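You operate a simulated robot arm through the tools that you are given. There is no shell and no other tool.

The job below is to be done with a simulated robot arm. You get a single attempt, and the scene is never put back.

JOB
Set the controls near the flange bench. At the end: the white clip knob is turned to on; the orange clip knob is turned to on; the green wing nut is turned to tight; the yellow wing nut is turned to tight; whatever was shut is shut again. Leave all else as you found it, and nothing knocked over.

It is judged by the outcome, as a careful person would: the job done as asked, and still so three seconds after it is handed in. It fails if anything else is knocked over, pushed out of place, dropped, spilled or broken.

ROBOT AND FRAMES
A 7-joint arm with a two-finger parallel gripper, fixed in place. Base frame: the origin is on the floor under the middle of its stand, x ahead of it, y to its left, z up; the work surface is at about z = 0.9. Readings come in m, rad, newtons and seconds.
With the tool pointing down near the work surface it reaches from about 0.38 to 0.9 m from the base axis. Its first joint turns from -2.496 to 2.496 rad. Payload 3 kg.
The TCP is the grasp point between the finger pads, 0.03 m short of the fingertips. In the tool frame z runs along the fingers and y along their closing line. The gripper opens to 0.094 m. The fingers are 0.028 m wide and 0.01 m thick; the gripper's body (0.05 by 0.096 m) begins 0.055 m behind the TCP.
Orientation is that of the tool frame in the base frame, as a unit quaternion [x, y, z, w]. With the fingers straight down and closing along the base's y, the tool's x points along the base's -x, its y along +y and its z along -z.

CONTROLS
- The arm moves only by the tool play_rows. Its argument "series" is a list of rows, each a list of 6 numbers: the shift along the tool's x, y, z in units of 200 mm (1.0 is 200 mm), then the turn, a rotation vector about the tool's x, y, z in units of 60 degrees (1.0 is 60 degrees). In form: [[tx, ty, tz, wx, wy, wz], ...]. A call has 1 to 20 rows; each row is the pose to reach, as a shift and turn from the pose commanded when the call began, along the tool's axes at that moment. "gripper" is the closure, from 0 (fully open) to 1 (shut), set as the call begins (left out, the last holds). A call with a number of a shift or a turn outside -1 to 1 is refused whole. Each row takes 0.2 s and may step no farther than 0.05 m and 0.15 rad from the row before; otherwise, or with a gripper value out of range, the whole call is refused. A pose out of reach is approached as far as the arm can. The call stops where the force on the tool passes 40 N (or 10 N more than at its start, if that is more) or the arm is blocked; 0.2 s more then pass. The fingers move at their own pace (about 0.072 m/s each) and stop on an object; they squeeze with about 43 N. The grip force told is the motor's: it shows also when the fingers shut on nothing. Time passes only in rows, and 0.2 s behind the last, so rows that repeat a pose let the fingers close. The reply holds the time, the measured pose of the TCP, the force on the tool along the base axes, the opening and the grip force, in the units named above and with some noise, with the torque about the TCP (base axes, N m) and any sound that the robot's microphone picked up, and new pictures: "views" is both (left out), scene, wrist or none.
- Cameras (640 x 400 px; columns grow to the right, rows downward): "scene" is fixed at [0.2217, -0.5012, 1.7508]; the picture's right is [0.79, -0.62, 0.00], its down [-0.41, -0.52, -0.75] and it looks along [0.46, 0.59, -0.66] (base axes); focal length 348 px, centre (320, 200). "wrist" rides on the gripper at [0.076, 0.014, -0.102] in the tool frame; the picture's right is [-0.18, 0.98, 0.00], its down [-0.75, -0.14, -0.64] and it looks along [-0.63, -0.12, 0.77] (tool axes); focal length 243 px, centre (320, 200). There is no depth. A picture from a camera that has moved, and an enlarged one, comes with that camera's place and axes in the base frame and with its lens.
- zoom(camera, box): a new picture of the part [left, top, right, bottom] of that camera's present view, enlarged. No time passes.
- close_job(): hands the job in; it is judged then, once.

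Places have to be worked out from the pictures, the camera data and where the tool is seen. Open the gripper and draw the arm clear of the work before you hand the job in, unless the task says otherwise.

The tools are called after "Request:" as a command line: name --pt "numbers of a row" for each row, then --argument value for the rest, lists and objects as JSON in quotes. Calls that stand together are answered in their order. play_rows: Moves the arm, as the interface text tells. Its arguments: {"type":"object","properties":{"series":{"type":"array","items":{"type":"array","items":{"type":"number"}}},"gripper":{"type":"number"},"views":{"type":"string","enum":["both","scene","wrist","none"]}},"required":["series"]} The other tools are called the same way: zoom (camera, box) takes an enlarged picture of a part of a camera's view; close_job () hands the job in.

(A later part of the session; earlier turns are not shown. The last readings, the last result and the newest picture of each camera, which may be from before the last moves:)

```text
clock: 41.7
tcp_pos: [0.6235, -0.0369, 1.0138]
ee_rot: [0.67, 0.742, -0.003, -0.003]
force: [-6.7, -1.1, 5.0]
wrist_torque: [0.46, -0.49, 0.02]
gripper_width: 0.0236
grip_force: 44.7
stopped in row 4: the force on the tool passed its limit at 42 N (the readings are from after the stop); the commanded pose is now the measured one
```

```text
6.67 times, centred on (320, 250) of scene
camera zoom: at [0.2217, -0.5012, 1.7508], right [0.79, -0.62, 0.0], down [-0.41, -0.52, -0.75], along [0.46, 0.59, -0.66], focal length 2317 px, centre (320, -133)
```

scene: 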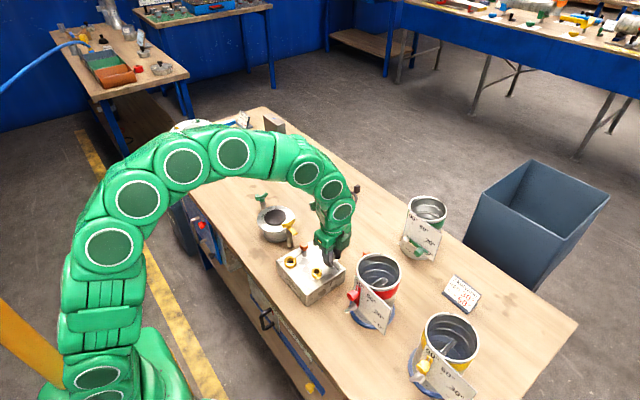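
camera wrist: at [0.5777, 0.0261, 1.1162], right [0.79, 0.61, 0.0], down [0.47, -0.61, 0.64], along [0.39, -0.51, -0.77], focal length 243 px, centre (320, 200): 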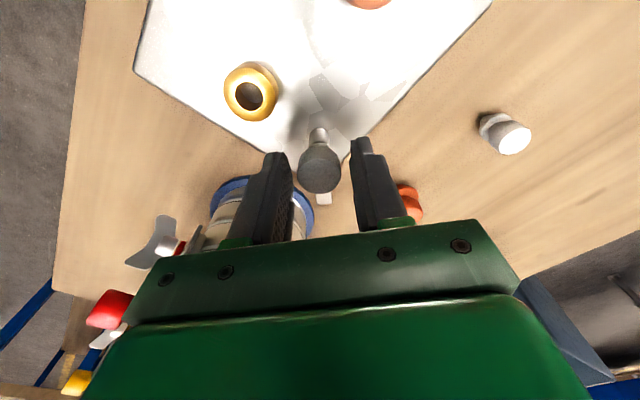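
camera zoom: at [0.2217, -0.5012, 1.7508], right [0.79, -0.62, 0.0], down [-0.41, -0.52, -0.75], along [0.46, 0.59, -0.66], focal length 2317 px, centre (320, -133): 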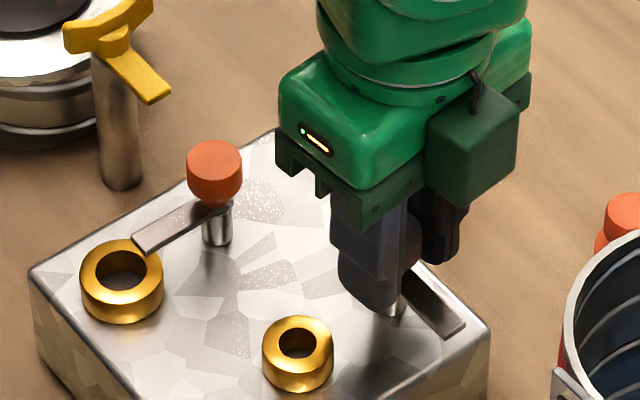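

At ~84° with some drift building up again. I'll release, re-level and re-centre, then look.

Request:
play_rows --pt "0 0 0 0 0 0" --pt "0 0 0 0 0 0" --pt "0.001 0.006 0 -0.004 0 0" --pt "0.003 0.0125 0 -0.008 0 0" --pt "0.003 0.0125 0 -0.008 0 0" --gripper 0.6 --views "wrist"

Request:
zoom --camera "wrist" --box '[220, 80, 420, 240]'

```text
clock: 42.9
tcp_pos: [0.6265, -0.0368, 1.0141]
ee_rot: [0.67, 0.742, 0.001, 0.001]
force: [-1.0, 0.5, -0.9]
wrist_torque: [-0.03, 0.0, 0.0]
gripper_width: 0.0377
grip_force: 0.1
camera wrist: at [0.6323, 0.0419, 1.1161], right [1.0, -0.08, 0.0], down [-0.07, -0.76, 0.64], along [-0.05, -0.64, -0.77], focal length 243 px, centre (320, 200)
```

wrist: 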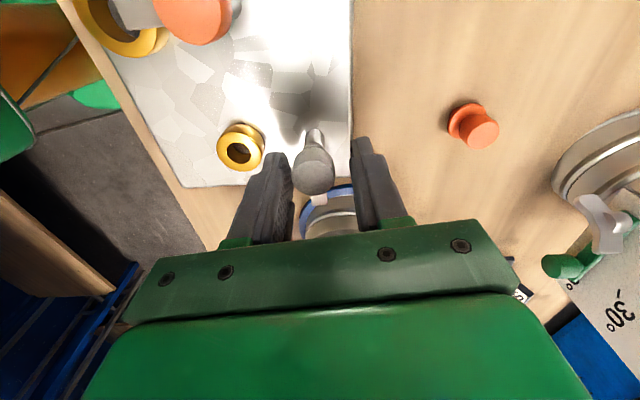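

```text
2.50 times, centred on (320, 160) of wrist
camera zoom: at [0.6323, 0.0419, 1.1161], right [1.0, -0.08, 0.0], down [-0.07, -0.76, 0.64], along [-0.05, -0.64, -0.77], focal length 606 px, centre (320, 300)
```

zoom: 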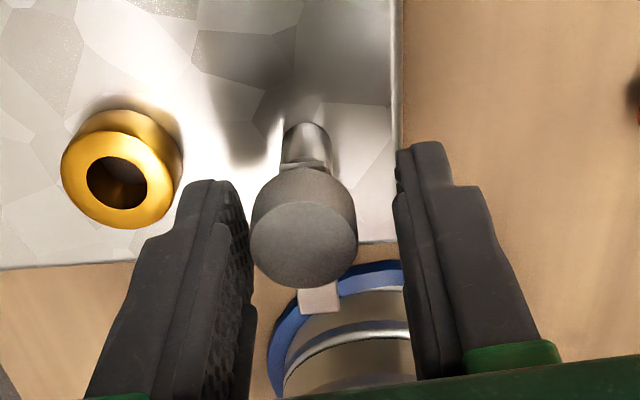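

The knob head appears to wander relative to where I first gripped it, so I'll lift clear and check it from the scene camera before continuing.

Request:
play_rows --pt "0 0 0 0 0 0" --pt "0 0 -0.15 0 0 0" --pt "0 0 -0.3 0 0 0" --pt "0 0 -0.45 0 0 0" --gripper 0.5

Request:
zoom --camera "scene" --box '[290, 220, 350, 280]'

Request:
zoom --camera "wrist" --box '[220, 40, 420, 200]'

```text
clock: 43.9
tcp_pos: [0.6259, -0.0364, 1.1045]
ee_rot: [0.671, 0.742, 0.001, 0.001]
force: [0.1, 0.4, 0.0]
wrist_torque: [-0.03, 0.0, -0.01]
gripper_width: 0.0468
grip_force: 0.1
camera wrist: at [0.6316, 0.0416, 1.2072], right [1.0, -0.08, 0.0], down [-0.07, -0.76, 0.64], along [-0.05, -0.64, -0.77], focal length 243 px, centre (320, 200)
```

scene: 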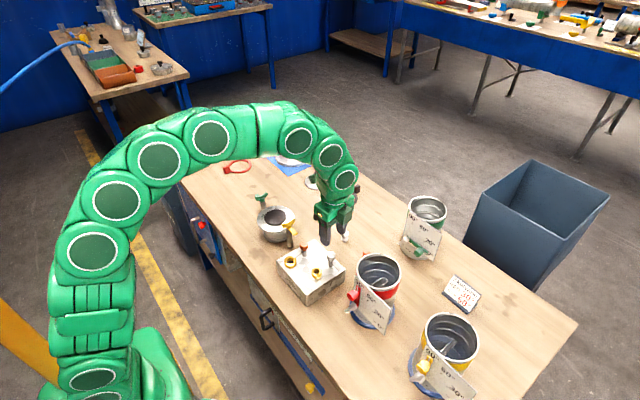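
wrist: 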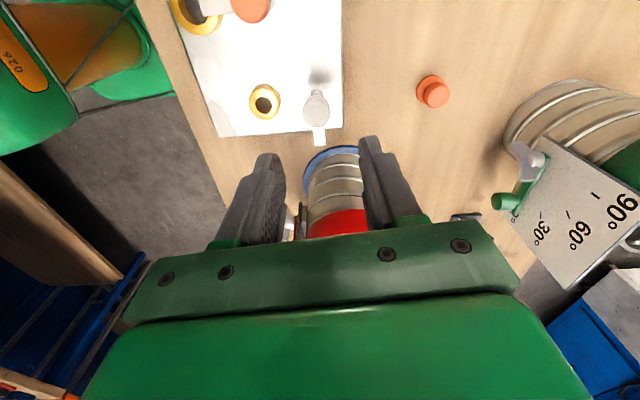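

```text
6.67 times, centred on (320, 250) of scene
camera zoom: at [0.2217, -0.5012, 1.7508], right [0.79, -0.62, 0.0], down [-0.41, -0.52, -0.75], along [0.46, 0.59, -0.66], focal length 2317 px, centre (320, -133)
```

zoom: 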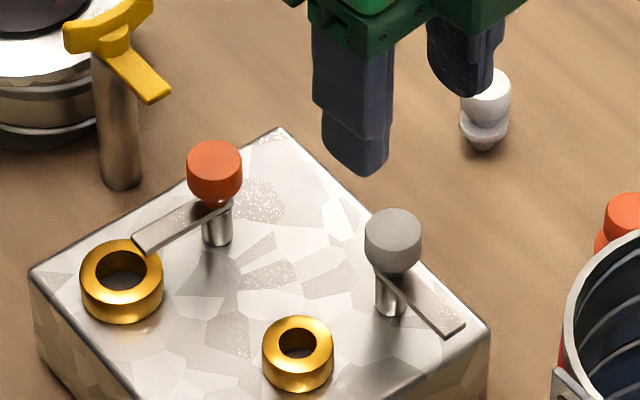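

```text
2.50 times, centred on (320, 120) of wrist
camera zoom: at [0.6316, 0.0416, 1.2072], right [1.0, -0.08, 0.0], down [-0.07, -0.76, 0.64], along [-0.05, -0.64, -0.77], focal length 606 px, centre (320, 400)
```

zoom: 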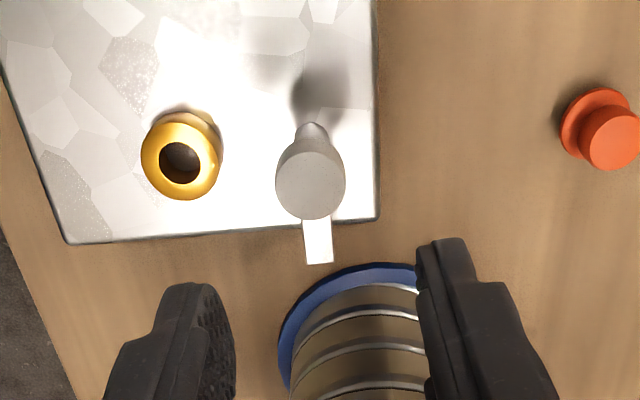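

The knob itself hasn't moved; cross-checking the views shows its axis is at about (0.6228, −0.0336), i.e. I had gripped it ~4 mm off-axis in x, which caused the side loads. I'll re-grip properly centred.

Request:
play_rows --pt "0.0165 -0.0155 0.1 0 0 0" --pt "0.0165 -0.0155 0.25 0 0 0" --pt "0.0165 -0.0155 0.38 0 0 0" --pt "0.0165 -0.0155 0.46 0 0 0" --pt "0.0165 -0.0155 0.46 0 0 0" --gripper 0.5 --views "wrist"

Request:
zoom --camera "wrist" --box '[220, 80, 420, 240]'

```text
clock: 45.1
tcp_pos: [0.6243, -0.0329, 1.0119]
ee_rot: [0.671, 0.742, 0.001, 0.001]
force: [0.0, -0.1, -0.3]
wrist_torque: [0.0, 0.0, 0.02]
gripper_width: 0.0471
grip_force: 0.1
camera wrist: at [0.6298, 0.0441, 1.1137], right [1.0, -0.08, 0.0], down [-0.07, -0.76, 0.64], along [-0.05, -0.64, -0.77], focal length 243 px, centre (320, 200)
```

wrist: 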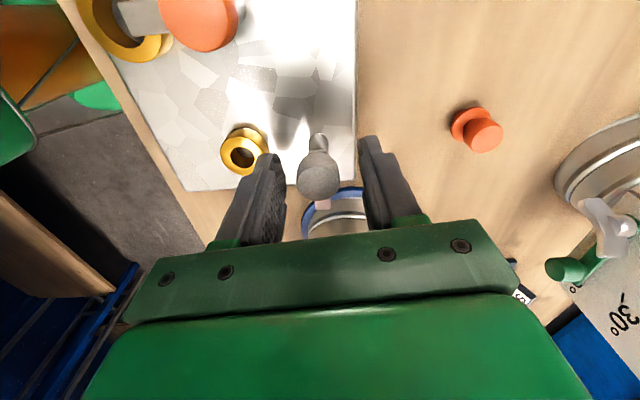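

```text
2.50 times, centred on (320, 160) of wrist
camera zoom: at [0.6298, 0.0441, 1.1137], right [1.0, -0.08, 0.0], down [-0.07, -0.76, 0.64], along [-0.05, -0.64, -0.77], focal length 606 px, centre (320, 300)
```

zoom: 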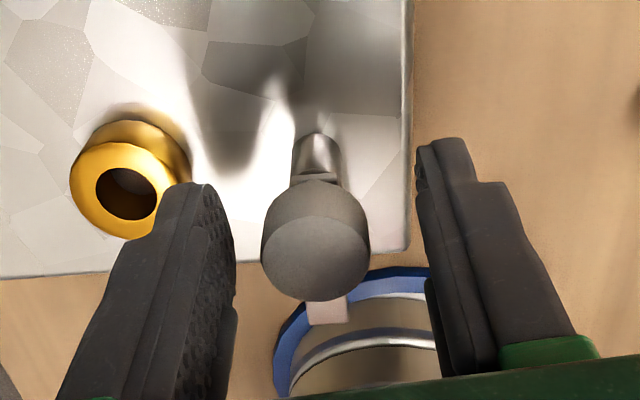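

Now it matches the well-centred orange reference. Gripping and continuing clockwise.

Request:
play_rows --pt "0 0 0 0 0 0" --pt "0 0 0 0 0 0" --pt "0 0 0 0 0 0" --pt "0 0 0 0 0 0" --gripper 1 --views "none"

Request:
play_rows --pt "0 0 0 0 0 0.06" --pt "0 0 0 0 0 0.14" --pt "0 0 0 0 0 0.22" --pt "0 0 0 0 0 0.3" --pt "0 0 0 0 0 0.38" --pt "0 0 0 0 0 0.46" --pt "0 0 0 0 0 0.54" --pt "0 0 0 0 0 0.62" --pt "0 0 0 0 0 0.7" --pt "0 0 0 0 0 0.78" --pt "0 0 0 0 0 0.86" --pt "0 0 0 0 0 0.94" --gripper 1 --views "scene"

Request:
zoom --camera "scene" --box '[290, 220, 350, 280]'

```text
clock: 46.1
tcp_pos: [0.6238, -0.0347, 1.0115]
ee_rot: [0.671, 0.742, 0.0, 0.0]
force: [-20.8, -0.6, 4.9]
wrist_torque: [-0.11, 0.44, -0.01]
gripper_width: 0.0235
grip_force: 45.0
```

```text
clock: 48.1
tcp_pos: [0.6223, -0.0333, 1.0115]
ee_rot: [0.891, 0.453, 0.0, 0.001]
force: [1.6, -4.6, 10.1]
wrist_torque: [0.52, -0.07, 0.0]
gripper_width: 0.0237
grip_force: 45.1
stopped in row 10: the force on the tool passed its limit at 40 N (the readings are from after the stop); the commanded pose is now the measured one
```

scene: 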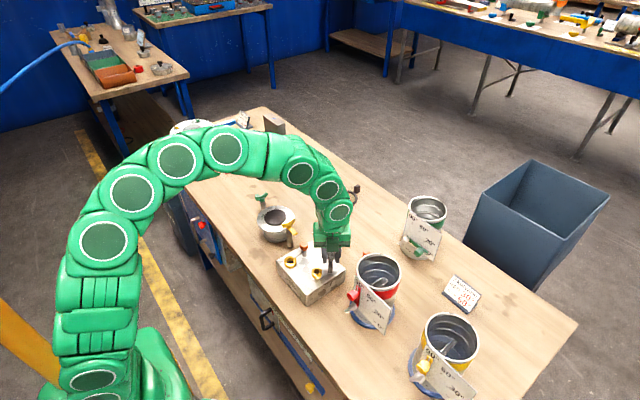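

```text
6.67 times, centred on (320, 250) of scene
camera zoom: at [0.2217, -0.5012, 1.7508], right [0.79, -0.62, 0.0], down [-0.41, -0.52, -0.75], along [0.46, 0.59, -0.66], focal length 2317 px, centre (320, -133)
```

zoom: 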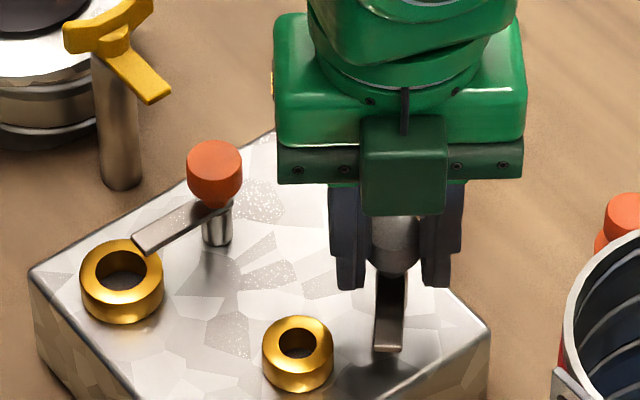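

Much smoother; the tool is at ~126°. Continuing to the stop.

Request:
play_rows --pt "0 0 0 0 0 0.06" --pt "0 0 0 0 0 0.14" --pt "0 0 0 0 0 0.22" --pt "0 0 0 0 0 0.3" --pt "0 0 0 0 0 0.38" --pt "0 0 0 0 0 0.46" --pt "0 0 0 0 0 0.54" --pt "0 0 0 0 0 0.62" --pt "0 0 0 0 0 0.7" --pt "0 0 0 0 0 0.78" --gripper 1 --views "scene"

Request:
zoom --camera "scene" --box '[290, 220, 350, 280]'

```text
clock: 50.4
tcp_pos: [0.6225, -0.0325, 1.012]
ee_rot: [0.998, 0.061, 0.001, 0.001]
force: [-23.2, -9.4, 17.5]
wrist_torque: [0.03, -0.17, -0.01]
gripper_width: 0.0238
grip_force: 44.5
```

scene: 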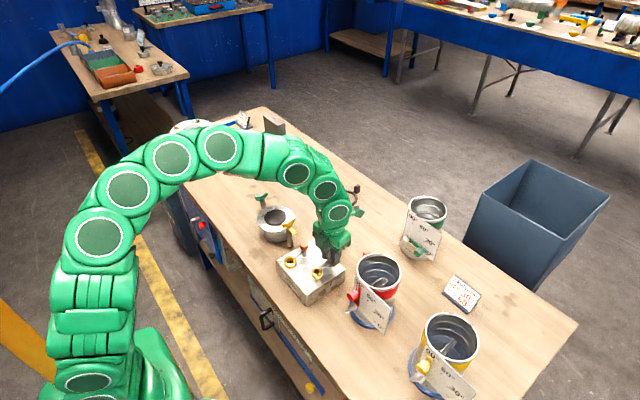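

```text
6.67 times, centred on (320, 250) of scene
camera zoom: at [0.2217, -0.5012, 1.7508], right [0.79, -0.62, 0.0], down [-0.41, -0.52, -0.75], along [0.46, 0.59, -0.66], focal length 2317 px, centre (320, -133)
```

zoom: 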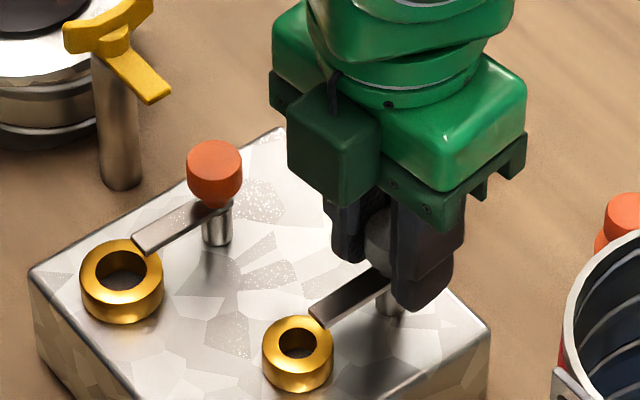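

The white bar is nearly parallel to the orange one. I'll keep turning in small steps until I feel the stop.

Request:
play_rows --pt "0 0 0 0 0 0.04" --pt "0 0 0 0 0 0.08" --pt "0 0 0 0 0 0.12" --pt "0 0 0 0 0 0.16" --pt "0 0 0 0 0 0.2" --gripper 1 --views "scene"

Request:
zoom --camera "scene" --box '[290, 220, 350, 280]'

```text
clock: 51.5
tcp_pos: [0.6227, -0.0334, 1.0107]
ee_rot: [0.999, -0.044, 0.001, 0.0]
force: [5.5, -7.8, 7.2]
wrist_torque: [0.26, -0.13, 0.4]
gripper_width: 0.0236
grip_force: 45.2
```

scene: 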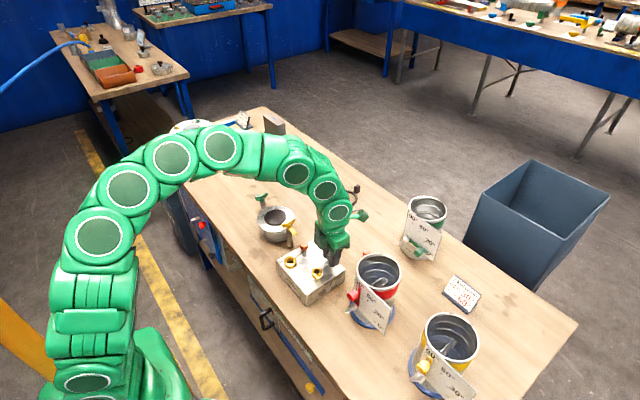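

```text
6.67 times, centred on (320, 250) of scene
camera zoom: at [0.2217, -0.5012, 1.7508], right [0.79, -0.62, 0.0], down [-0.41, -0.52, -0.75], along [0.46, 0.59, -0.66], focal length 2317 px, centre (320, -133)
```

zoom: 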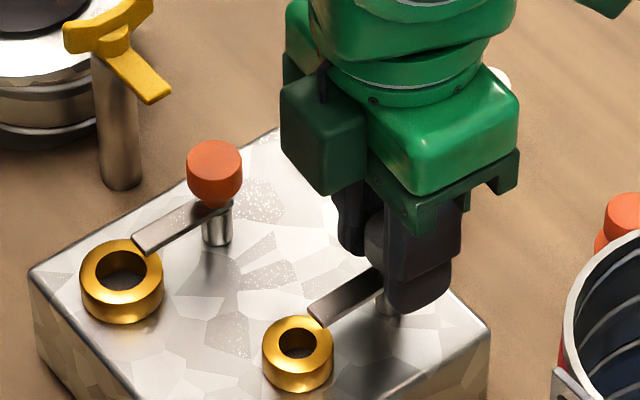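

Torque about z rose to 0.4 N·m with the bar parallel to the orange one: white is at its stop. Releasing and lifting.

Request:
play_rows --pt "0 0 0 0 0 0" --pt "0 0 0 0 0 0" --pt "0 0 0 0 0 0" --pt "0 0 -0.1 0 0 0" --pt "0 0 -0.25 0 0 0" --pt "0 0 -0.45 0 0 0" --pt "0 0 -0.6 0 0 0" --gripper 0.45 --views "scene"

Request:
zoom --camera "scene" --box '[270, 200, 370, 300]'

```text
clock: 53.1
tcp_pos: [0.6229, -0.0335, 1.1331]
ee_rot: [0.999, -0.042, 0.0, 0.0]
force: [0.0, 0.7, 0.2]
wrist_torque: [-0.01, -0.02, 0.0]
gripper_width: 0.0518
grip_force: 0.1
```

scene: 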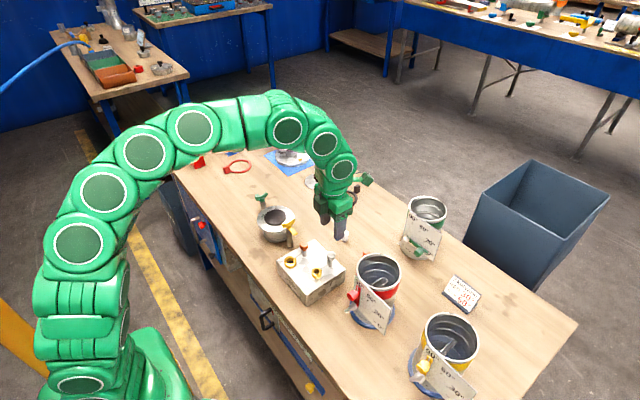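

```text
4.00 times, centred on (320, 250) of scene
camera zoom: at [0.2217, -0.5012, 1.7508], right [0.79, -0.62, 0.0], down [-0.41, -0.52, -0.75], along [0.46, 0.59, -0.66], focal length 1390 px, centre (320, 0)
```

zoom: 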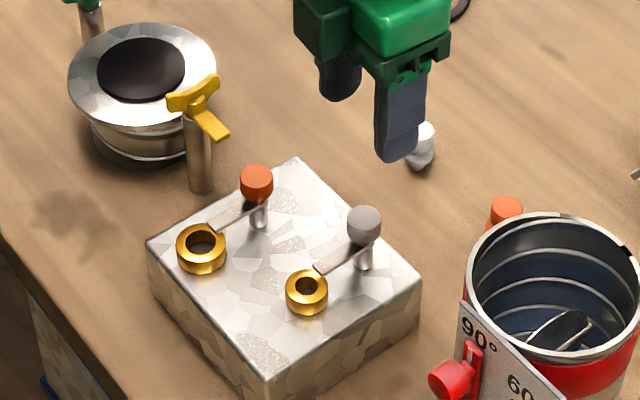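

Both clip knobs are on. Now the wing nuts: let me look closely at their shapes.

Request:
zoom --camera "scene" --box '[275, 205, 315, 255]'

Request:
zoom --camera "scene" --box '[245, 180, 285, 225]'

Request:
zoom --camera "scene" --box '[240, 180, 310, 260]'

```text
8.00 times, centred on (295, 230) of scene
camera zoom: at [0.2217, -0.5012, 1.7508], right [0.79, -0.62, 0.0], down [-0.41, -0.52, -0.75], along [0.46, 0.59, -0.66], focal length 2780 px, centre (520, -40)
```

zoom: 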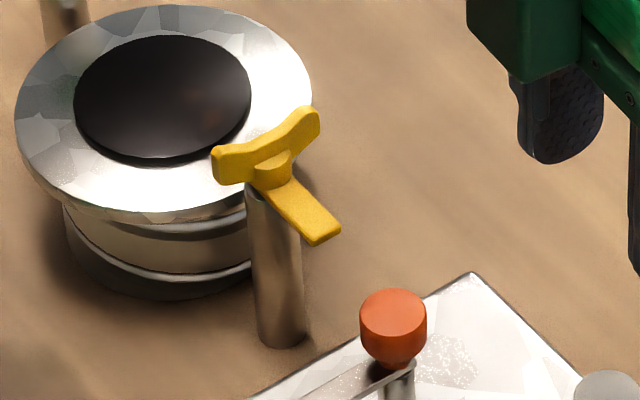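

```text
8.89 times, centred on (265, 202) of scene
camera zoom: at [0.2217, -0.5012, 1.7508], right [0.79, -0.62, 0.0], down [-0.41, -0.52, -0.75], along [0.46, 0.59, -0.66], focal length 3089 px, centre (809, 178)
```

zoom: 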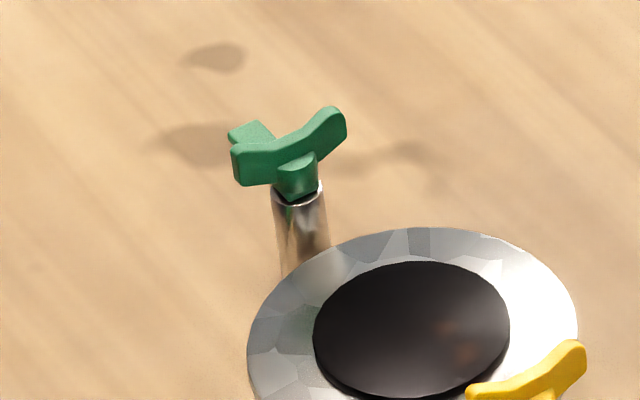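

```text
5.00 times, centred on (275, 220) of scene
camera zoom: at [0.2217, -0.5012, 1.7508], right [0.79, -0.62, 0.0], down [-0.41, -0.52, -0.75], along [0.46, 0.59, -0.66], focal length 1738 px, centre (545, 100)
```

zoom: 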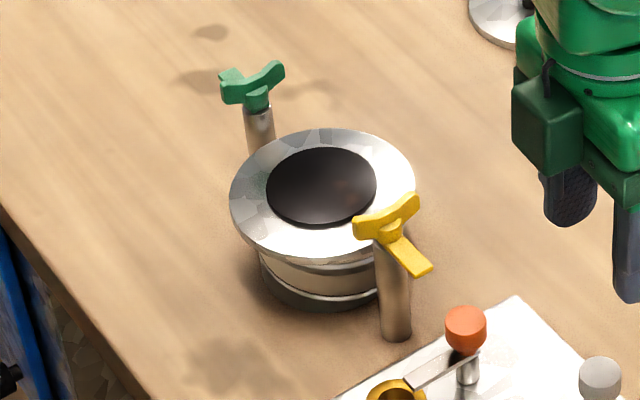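

The nuts have wings on top (z≈0.985–1.005) and a flat arm below them that should swing over the pot's rim (z≈0.971). First I unwind the wrist at height.

Request:
play_rows --pt "0 0 0 0 0 -0.14" --pt "0 0 0 0 0 -0.28" --pt "0 0 0 0 0 -0.42" --pt "0 0 0 0 0 -0.56" --pt "0 0 0 0 0 -0.7" --pt "0 0 0 0 0 -0.84" --pt "0 0 0 0 0 -0.98" --gripper 0.45 --views "none"

Request:
play_rows --pt "0 0 0 0 0 -0.14" --pt "0 0 0 0 0 -0.28" --pt "0 0 0 0 0 -0.42" --pt "0 0 0 0 0 -0.56" --pt "0 0 0 0 0 -0.7" --pt "0 0 0 0 0 -0.84" --pt "0 0 0 0 0 -0.98" --gripper 0.45 --views "none"

Request:
play_rows --pt "0 0 0 0 0 -0.14" --pt "0 0 0 0 0 -0.28" --pt "0 0 0 0 0 -0.42" --pt "0 0 0 0 0 -0.56" --pt "0 0 0 0 0 -0.7" --pt "0 0 0 0 0 -0.84" --pt "0 0 0 0 0 -0.98" --gripper 0.45 --views "none"

```text
clock: 54.8
tcp_pos: [0.6217, -0.0327, 1.1306]
ee_rot: [0.891, 0.455, 0.0, 0.0]
force: [-0.4, -0.1, 0.1]
wrist_torque: [-0.02, 0.03, -0.02]
gripper_width: 0.0518
grip_force: 0.0
```

```text
clock: 56.4
tcp_pos: [0.6218, -0.0331, 1.1309]
ee_rot: [0.553, 0.833, -0.001, 0.001]
force: [0.3, 0.6, -0.4]
wrist_torque: [-0.01, 0.02, 0.0]
gripper_width: 0.0517
grip_force: 0.1
```

```text
clock: 58.0
tcp_pos: [0.6232, -0.0329, 1.1318]
ee_rot: [0.072, 0.997, -0.001, 0.0]
force: [-0.2, -0.1, -0.1]
wrist_torque: [0.01, 0.03, -0.01]
gripper_width: 0.0515
grip_force: 0.1
```

Now I move over the yellow wing nut and square the tool to the wings.

Request:
play_rows --pt "0.04 0.14 0.0 0 0 -0.03" --pt "0.08 0.28 0.0 0 0 -0.06" --pt "0.12 0.42 0.0 0 0 -0.09" --pt "0.16 0.56 0.02 0 0 -0.12" --pt "0.2 0.7 0.05 0 0 -0.138" --pt "0.2365 0.845 0.1 0 0 -0.138" --pt "0.2365 0.845 0.1 0 0 -0.138" --gripper 0.45

Request:
zoom --camera "wrist" --box '[220, 60, 420, 220]'

Request:
zoom --camera "scene" --box '[260, 190, 320, 260]'

```text
clock: 59.5
tcp_pos: [0.6019, 0.142, 1.1106]
ee_rot: [0.002, 1.0, 0.0, 0.0]
force: [-0.1, -0.9, 0.5]
wrist_torque: [-0.02, -0.02, 0.02]
gripper_width: 0.0518
grip_force: 0.1
camera wrist: at [0.5241, 0.1565, 1.213], right [0.19, 0.98, 0.0], down [0.75, -0.14, 0.64], along [0.63, -0.12, -0.77], focal length 243 px, centre (320, 200)
```

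scene: 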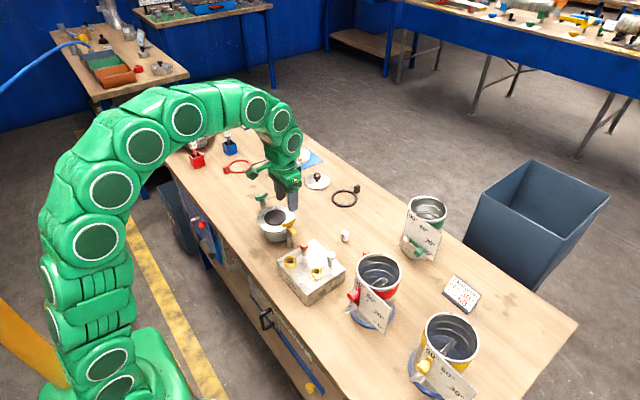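
wrist: 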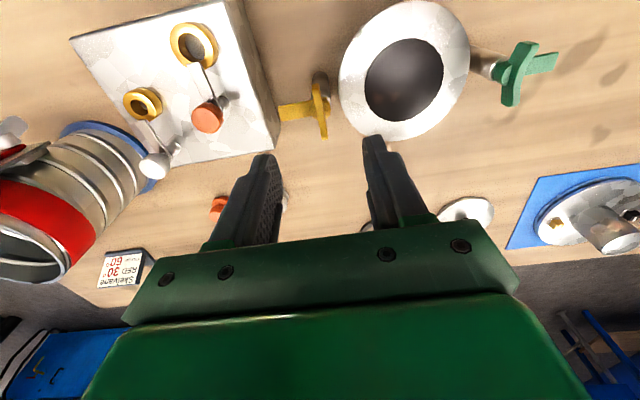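

```text
2.50 times, centred on (320, 140) of wrist
camera zoom: at [0.5241, 0.1565, 1.213], right [0.19, 0.98, 0.0], down [0.75, -0.14, 0.64], along [0.63, -0.12, -0.77], focal length 606 px, centre (320, 350)
```

zoom: 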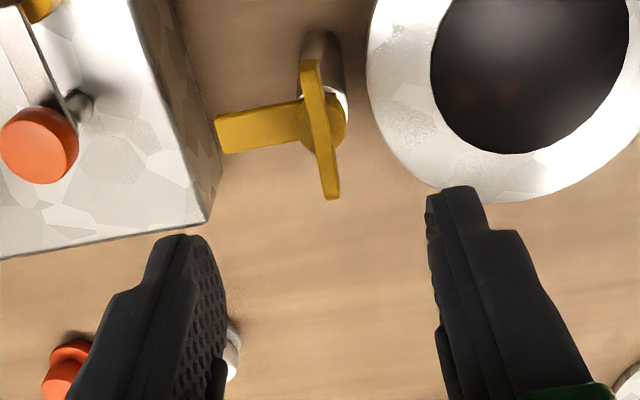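

```text
5.71 times, centred on (290, 225) of scene
camera zoom: at [0.2217, -0.5012, 1.7508], right [0.79, -0.62, 0.0], down [-0.41, -0.52, -0.75], along [0.46, 0.59, -0.66], focal length 1986 px, centre (491, 57)
```

zoom: 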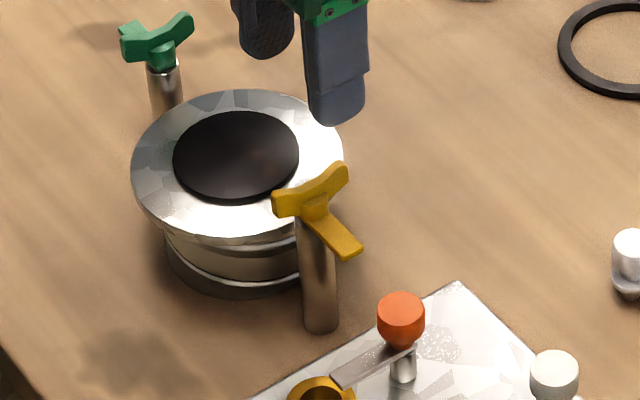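

The yellow nut's axis is right under the tool. I'll descend to TCP z≈1.02 (tips ~0.99, above the arm) and check before closing.

Request:
play_rows --pt "0.003 0 0.12 0 0 0" --pt "0.005 0 0.24 0 0 0" --pt "0.005 0 0.36 0 0 0" --pt "0.005 0 0.453 0 0 0" --pt "0.005 0 0.453 0 0 0" --gripper 0.55

Request:
zoom --camera "wrist" --box '[220, 80, 420, 240]'

Request:
zoom --camera "scene" --box '[265, 200, 315, 250]'

```text
clock: 60.8
tcp_pos: [0.6017, 0.1413, 1.0217]
ee_rot: [0.003, 1.0, 0.0, 0.003]
force: [-7.4, -1.2, 32.8]
wrist_torque: [-0.85, 0.44, -0.04]
gripper_width: 0.0425
grip_force: 0.1
camera wrist: at [0.5239, 0.156, 1.1228], right [0.19, 0.98, 0.0], down [0.75, -0.14, 0.65], along [0.63, -0.12, -0.76], focal length 243 px, centre (320, 200)
```

scene: 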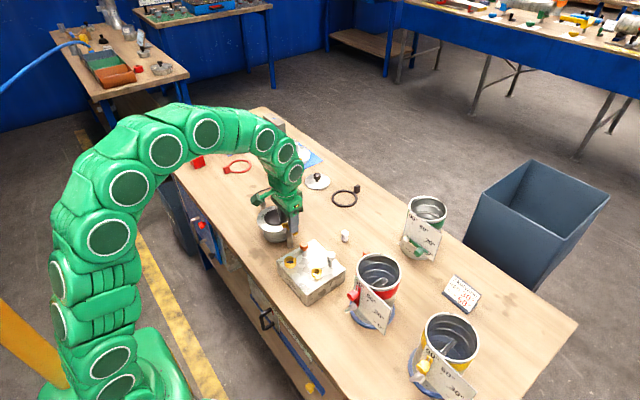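
wrist: 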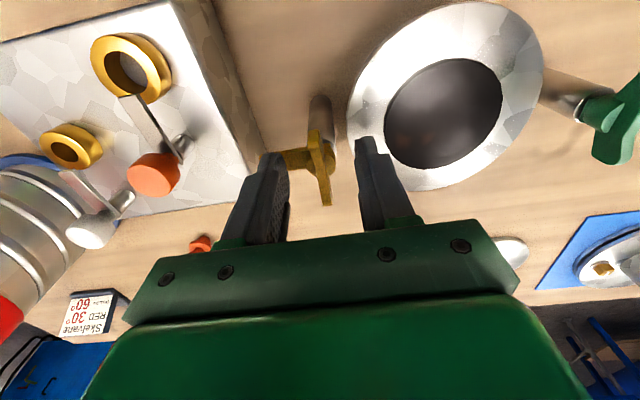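

```text
2.50 times, centred on (320, 160) of wrist
camera zoom: at [0.5239, 0.156, 1.1228], right [0.19, 0.98, 0.0], down [0.75, -0.14, 0.65], along [0.63, -0.12, -0.76], focal length 606 px, centre (320, 300)
```

zoom: 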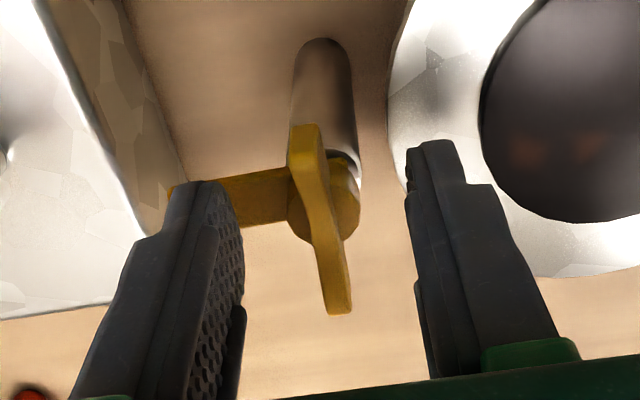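

```text
8.00 times, centred on (290, 225) of scene
camera zoom: at [0.2217, -0.5012, 1.7508], right [0.79, -0.62, 0.0], down [-0.41, -0.52, -0.75], along [0.46, 0.59, -0.66], focal length 2780 px, centre (560, 0)
```

zoom: 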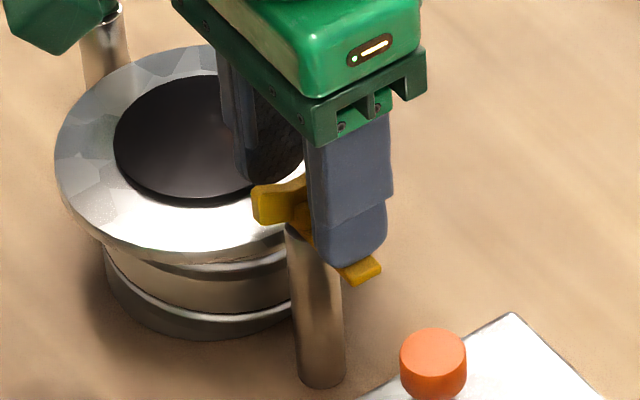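

The −y fingertip is resting on the nut's arm (33 N up), so the arm's top is at z≈0.991. I'll raise ~4.5 mm so the tips clear it, then check and close on the wings.

Request:
play_rows --pt "0 0 -0.012 0 0 0" --pt "0 0 -0.0225 0 0 0" --pt "0 0 -0.0225 0 0 0" --gripper 0.55 --views "wrist"

Request:
zoom --camera "scene" --box '[265, 200, 315, 250]'

```text
clock: 61.5
tcp_pos: [0.6005, 0.1411, 1.0233]
ee_rot: [0.002, 1.0, 0.001, 0.001]
force: [-0.7, 0.5, 0.3]
wrist_torque: [-0.02, -0.02, -0.02]
gripper_width: 0.0423
grip_force: 0.1
camera wrist: at [0.5239, 0.1561, 1.1264], right [0.19, 0.98, 0.0], down [0.75, -0.14, 0.64], along [0.63, -0.12, -0.77], focal length 243 px, centre (320, 200)
```

wrist: 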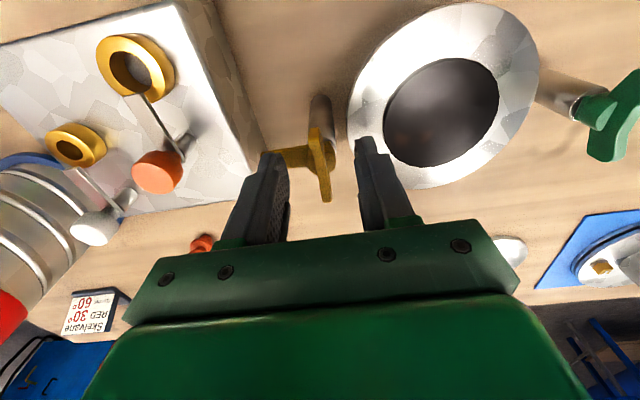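

```text
8.00 times, centred on (290, 225) of scene
camera zoom: at [0.2217, -0.5012, 1.7508], right [0.79, -0.62, 0.0], down [-0.41, -0.52, -0.75], along [0.46, 0.59, -0.66], focal length 2780 px, centre (560, 0)
```

zoom: 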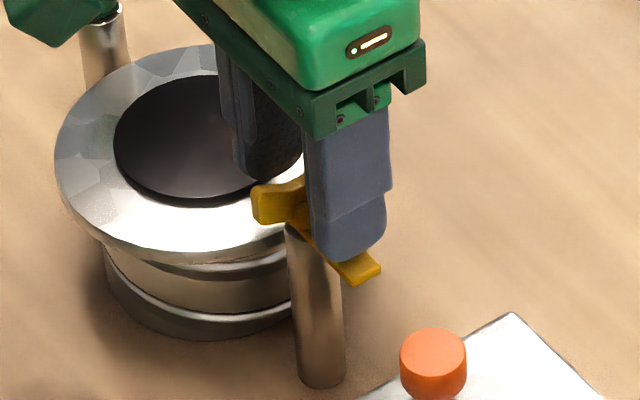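

The load is gone. Closing on the wings now.

Request:
play_rows --pt "0 0 0 0 0 0" --pt "0 0 0 0 0 0" --pt "0 0 0 0 0 0" --pt "0 0 0 0 0 0" --gripper 1

Request:
zoom --camera "wrist" --box '[220, 80, 420, 240]'

Request:
zoom --camera "scene" --box '[265, 200, 315, 250]'

```text
clock: 62.5
tcp_pos: [0.6007, 0.1409, 1.0239]
ee_rot: [0.002, 1.0, 0.0, 0.001]
force: [1.3, 24.1, -6.6]
wrist_torque: [0.68, -0.1, -0.04]
gripper_width: 0.0171
grip_force: 45.2
camera wrist: at [0.5239, 0.1569, 1.1265], right [0.19, 0.98, 0.0], down [0.75, -0.14, 0.64], along [0.63, -0.12, -0.77], focal length 243 px, centre (320, 200)
```

scene: 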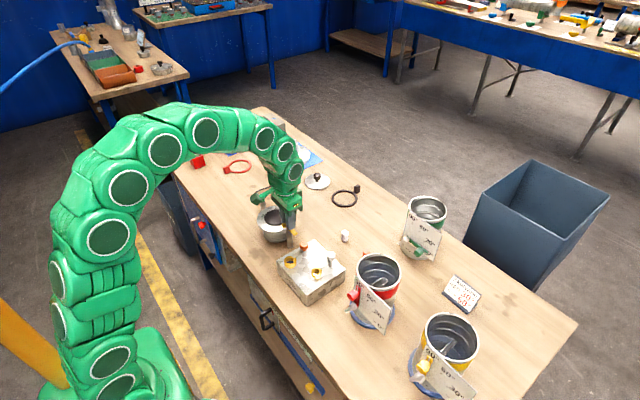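
wrist: 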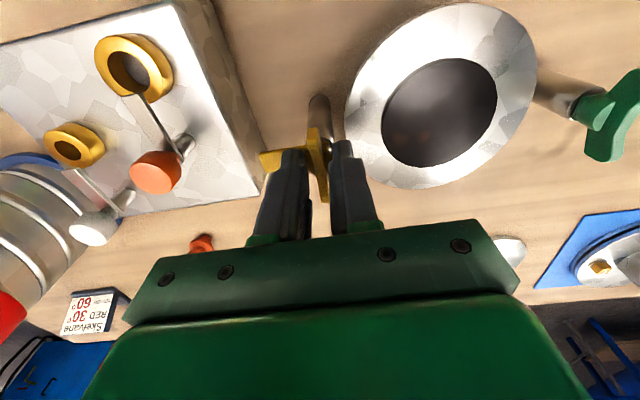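

```text
2.50 times, centred on (320, 160) of wrist
camera zoom: at [0.5239, 0.1569, 1.1265], right [0.19, 0.98, 0.0], down [0.75, -0.14, 0.64], along [0.63, -0.12, -0.77], focal length 606 px, centre (320, 300)
```

zoom: 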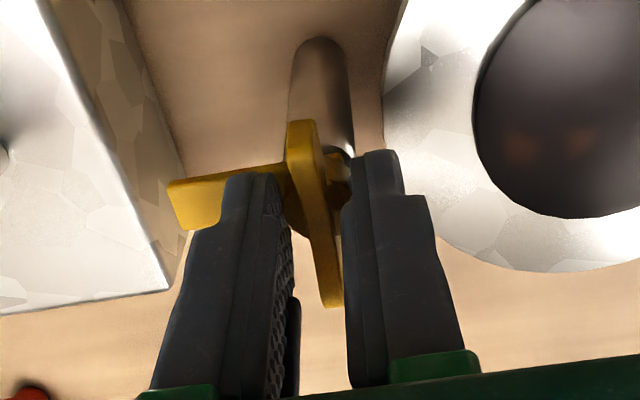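

```text
8.00 times, centred on (290, 225) of scene
camera zoom: at [0.2217, -0.5012, 1.7508], right [0.79, -0.62, 0.0], down [-0.41, -0.52, -0.75], along [0.46, 0.59, -0.66], focal length 2780 px, centre (560, 0)
```

zoom: 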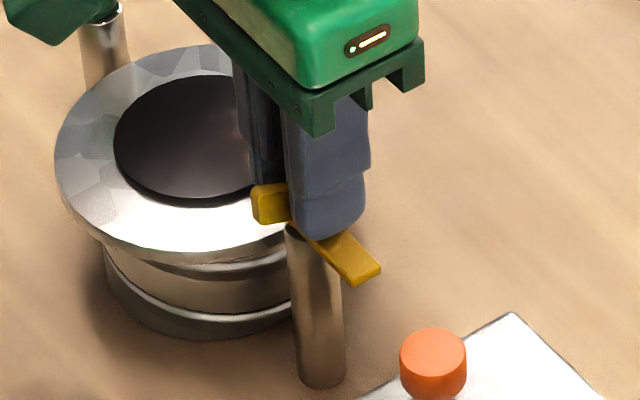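

The fingers hold the 17 mm hub with the wings between them; the +24 N in y says the axis is ~2 mm further +y. I'll shift to relieve it, then start a clockwise test turn.

Request:
play_rows --pt "0 0.004 0 0 0 0" --pt "0 0.009 0 0 0 0" --pt "0 0.009 0 0 0 0" --gripper 1 --views "none"

Request:
play_rows --pt "0 0 0 0 0 0.05" --pt "0 0 0 0 0 0.12" --pt "0 0 0 0 0 0.2" --pt "0 0 0 0 0 0.28" --pt "0 0 0 0 0 0.36" --gripper 1

Request:
zoom --camera "scene" --box '[265, 200, 315, 250]'

Request:
zoom --camera "wrist" --box '[220, 80, 420, 240]'

```text
clock: 63.4
tcp_pos: [0.6014, 0.1426, 1.0259]
ee_rot: [0.001, 1.0, -0.001, 0.0]
force: [-1.2, -3.5, 6.0]
wrist_torque: [-0.17, -0.01, 0.02]
gripper_width: 0.0167
grip_force: 45.2
```

```text
clock: 64.5
tcp_pos: [0.6003, 0.1423, 1.024]
ee_rot: [0.19, 0.982, 0.0, 0.001]
force: [30.5, -24.0, -11.1]
wrist_torque: [-0.83, -1.38, 0.02]
gripper_width: 0.017
grip_force: 44.9
camera wrist: at [0.5343, 0.1842, 1.1264], right [0.54, 0.84, 0.0], down [0.64, -0.41, 0.64], along [0.54, -0.35, -0.76], focal length 243 px, centre (320, 200)
```

scene: 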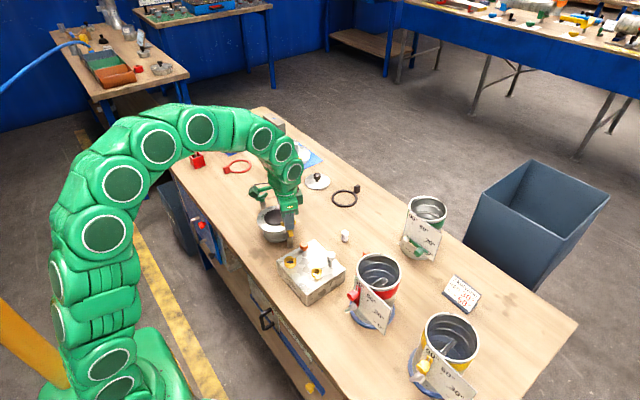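
wrist: 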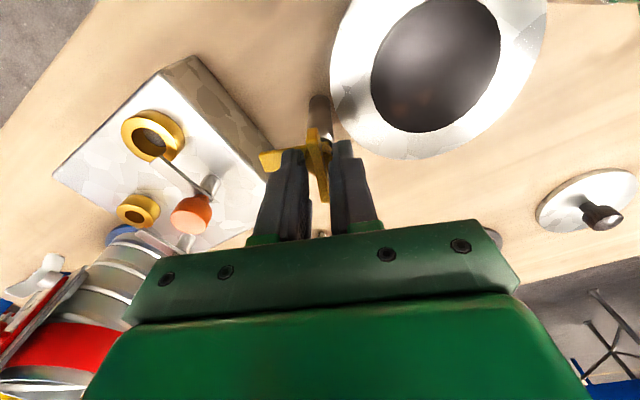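

```text
8.00 times, centred on (290, 225) of scene
camera zoom: at [0.2217, -0.5012, 1.7508], right [0.79, -0.62, 0.0], down [-0.41, -0.52, -0.75], along [0.46, 0.59, -0.66], focal length 2780 px, centre (560, 0)
```

zoom: 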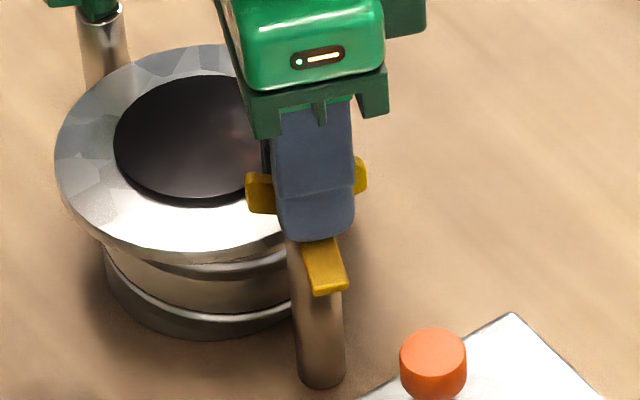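

```text
2.50 times, centred on (320, 160) of wrist
camera zoom: at [0.5343, 0.1842, 1.1264], right [0.54, 0.84, 0.0], down [0.64, -0.41, 0.64], along [0.54, -0.35, -0.76], focal length 606 px, centre (320, 300)
```

zoom: 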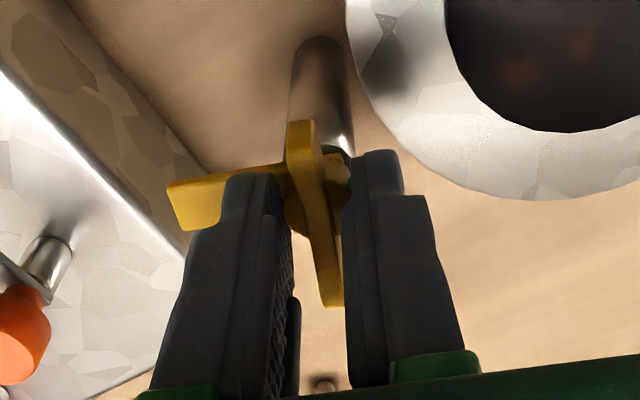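

The nut turns along with the gripper (about 22° so far). Continuing clockwise.

Request:
play_rows --pt "0 0 0 0 0 0.06" --pt "0 0 0 0 0 0.14" --pt "0 0 0 0 0 0.22" --pt "0 0 0 0 0 0.3" --pt "0 0 0 0 0 0.38" --pt "0 0 0 0 0 0.46" --pt "0 0 0 0 0 0.54" --pt "0 0 0 0 0 0.62" --pt "0 0 0 0 0 0.7" --pt "0 0 0 0 0 0.78" --pt "0 0 0 0 0 0.86" --pt "0 0 0 0 0 0.94" --gripper 1 --views "scene"

Request:
zoom --camera "scene" --box '[265, 200, 315, 250]'

```text
clock: 67.2
tcp_pos: [0.6001, 0.1428, 1.0262]
ee_rot: [0.631, 0.776, 0.0, 0.001]
force: [-6.4, -23.4, 2.9]
wrist_torque: [-0.86, 0.13, -0.01]
gripper_width: 0.0168
grip_force: 44.8
```

scene: 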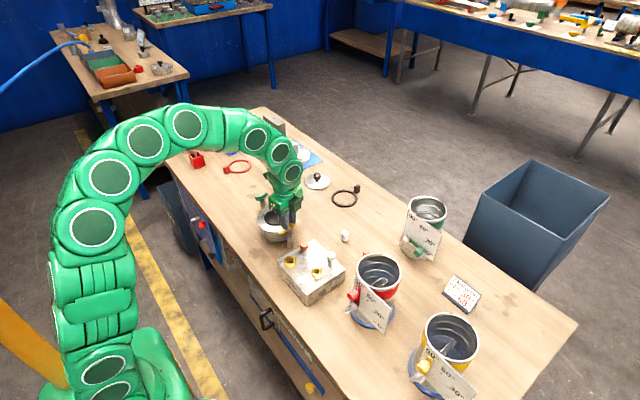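

```text
8.00 times, centred on (290, 225) of scene
camera zoom: at [0.2217, -0.5012, 1.7508], right [0.79, -0.62, 0.0], down [-0.41, -0.52, -0.75], along [0.46, 0.59, -0.66], focal length 2780 px, centre (560, 0)
```

zoom: 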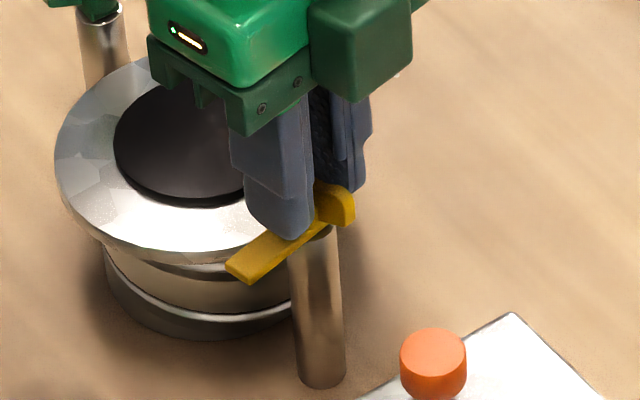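

At ~78°, smooth. Continuing.

Request:
play_rows --pt "0 0 0 0 0 0.06" --pt "0 0 0 0 0 0.14" --pt "0 0 0 0 0 0.22" --pt "0 0 0 0 0 0.3" --pt "0 0 0 0 0 0.38" --pt "0 0 0 0 0 0.46" --pt "0 0 0 0 0 0.54" --pt "0 0 0 0 0 0.62" --pt "0 0 0 0 0 0.7" --pt "0 0 0 0 0 0.78" --pt "0 0 0 0 0 0.86" --pt "0 0 0 0 0 0.94" --gripper 1 --views "scene"

Request:
zoom --camera "scene" --box '[265, 200, 315, 250]'

```text
clock: 69.4
tcp_pos: [0.5999, 0.1426, 1.025]
ee_rot: [0.885, 0.465, 0.001, 0.0]
force: [8.7, 0.1, -12.4]
wrist_torque: [0.2, -0.41, 0.03]
gripper_width: 0.0168
grip_force: 45.0
stopped in row 11: the force on the tool passed its limit at 43 N (the readings are from after the stop); the commanded pose is now the measured one
```

scene: 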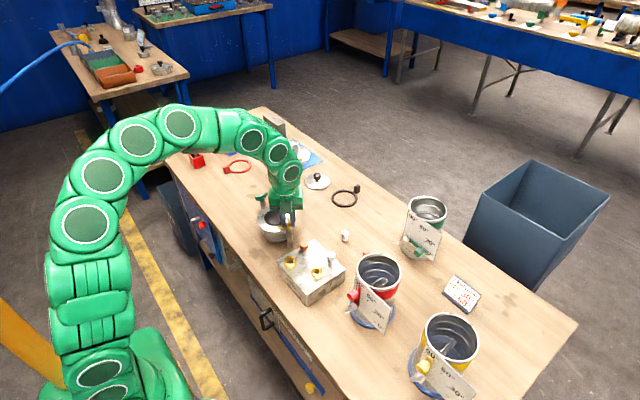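

```text
8.00 times, centred on (290, 225) of scene
camera zoom: at [0.2217, -0.5012, 1.7508], right [0.79, -0.62, 0.0], down [-0.41, -0.52, -0.75], along [0.46, 0.59, -0.66], focal length 2780 px, centre (560, 0)
```

zoom: 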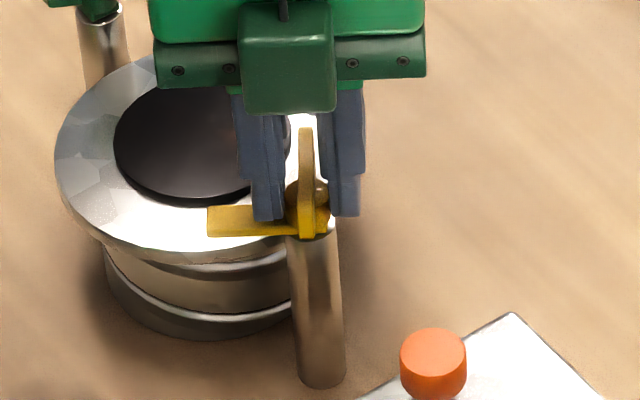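

At ~125° the arm is passing over the pot rim. Continuing toward the stop.

Request:
play_rows --pt "0 0 0 0 0 0.06" --pt "0 0 0 0 0 0.14" --pt "0 0 0 0 0 0.22" --pt "0 0 0 0 0 0.3" --pt "0 0 0 0 0 0.38" --pt "0 0 0 0 0 0.46" --pt "0 0 0 0 0 0.54" --pt "0 0 0 0 0 0.62" --pt "0 0 0 0 0 0.7" --pt "0 0 0 0 0 0.78" --gripper 1 --views "scene"

Request:
zoom --camera "scene" --box '[265, 200, 315, 250]'

```text
clock: 70.2
tcp_pos: [0.6001, 0.142, 1.0251]
ee_rot: [0.933, 0.36, 0.001, 0.0]
force: [13.4, 0.4, -18.5]
wrist_torque: [-0.14, -0.09, 0.0]
gripper_width: 0.0169
grip_force: 45.4
stopped in row 4: the force on the tool passed its limit at 42 N (the readings are from after the stop); the commanded pose is now the measured one
```

scene: 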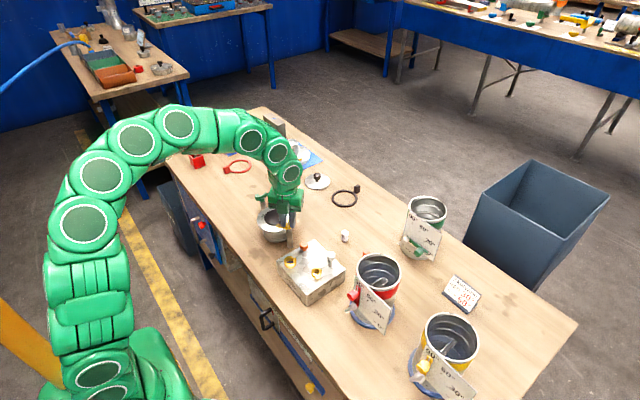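

```text
8.00 times, centred on (290, 225) of scene
camera zoom: at [0.2217, -0.5012, 1.7508], right [0.79, -0.62, 0.0], down [-0.41, -0.52, -0.75], along [0.46, 0.59, -0.66], focal length 2780 px, centre (560, 0)
```

zoom: 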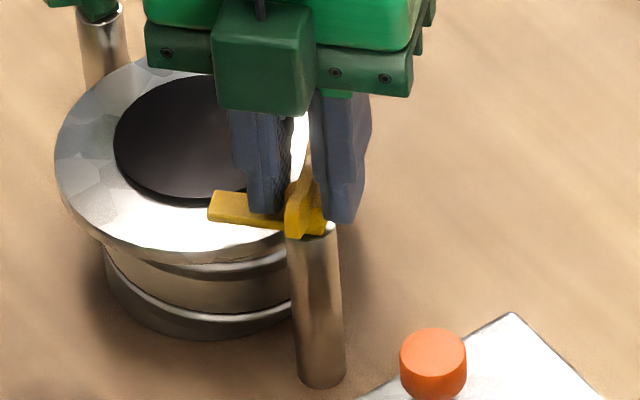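

Request:
play_rows --pt "0 0 0 0 0 0.06" --pt "0 0 0 0 0 0.14" --pt "0 0 0 0 0 0.22" --pt "0 0 0 0 0 0.3" --pt "0 0 0 0 0 0.38" --pt "0 0 0 0 0 0.46" --pt "0 0 0 0 0 0.54" --pt "0 0 0 0 0 0.62" --gripper 1 --views "scene"

Request:
zoom --camera "scene" --box '[265, 200, 315, 250]'

```text
clock: 72.0
tcp_pos: [0.6008, 0.1431, 1.0258]
ee_rot: [0.999, 0.043, 0.002, 0.001]
force: [20.5, -5.9, -19.0]
wrist_torque: [-0.2, -0.7, 0.01]
gripper_width: 0.0172
grip_force: 44.9
```

scene: 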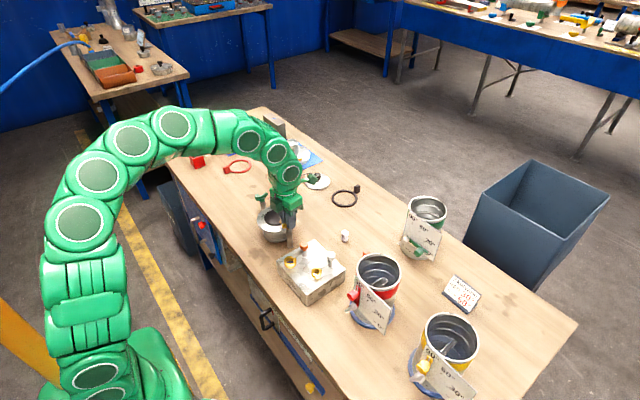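

```text
8.00 times, centred on (290, 225) of scene
camera zoom: at [0.2217, -0.5012, 1.7508], right [0.79, -0.62, 0.0], down [-0.41, -0.52, -0.75], along [0.46, 0.59, -0.66], focal length 2780 px, centre (560, 0)
```

zoom: 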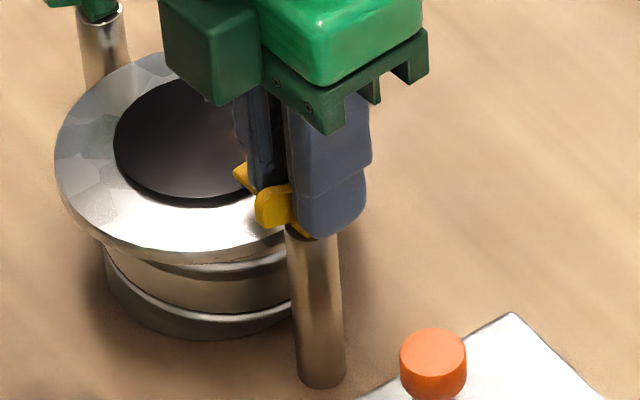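

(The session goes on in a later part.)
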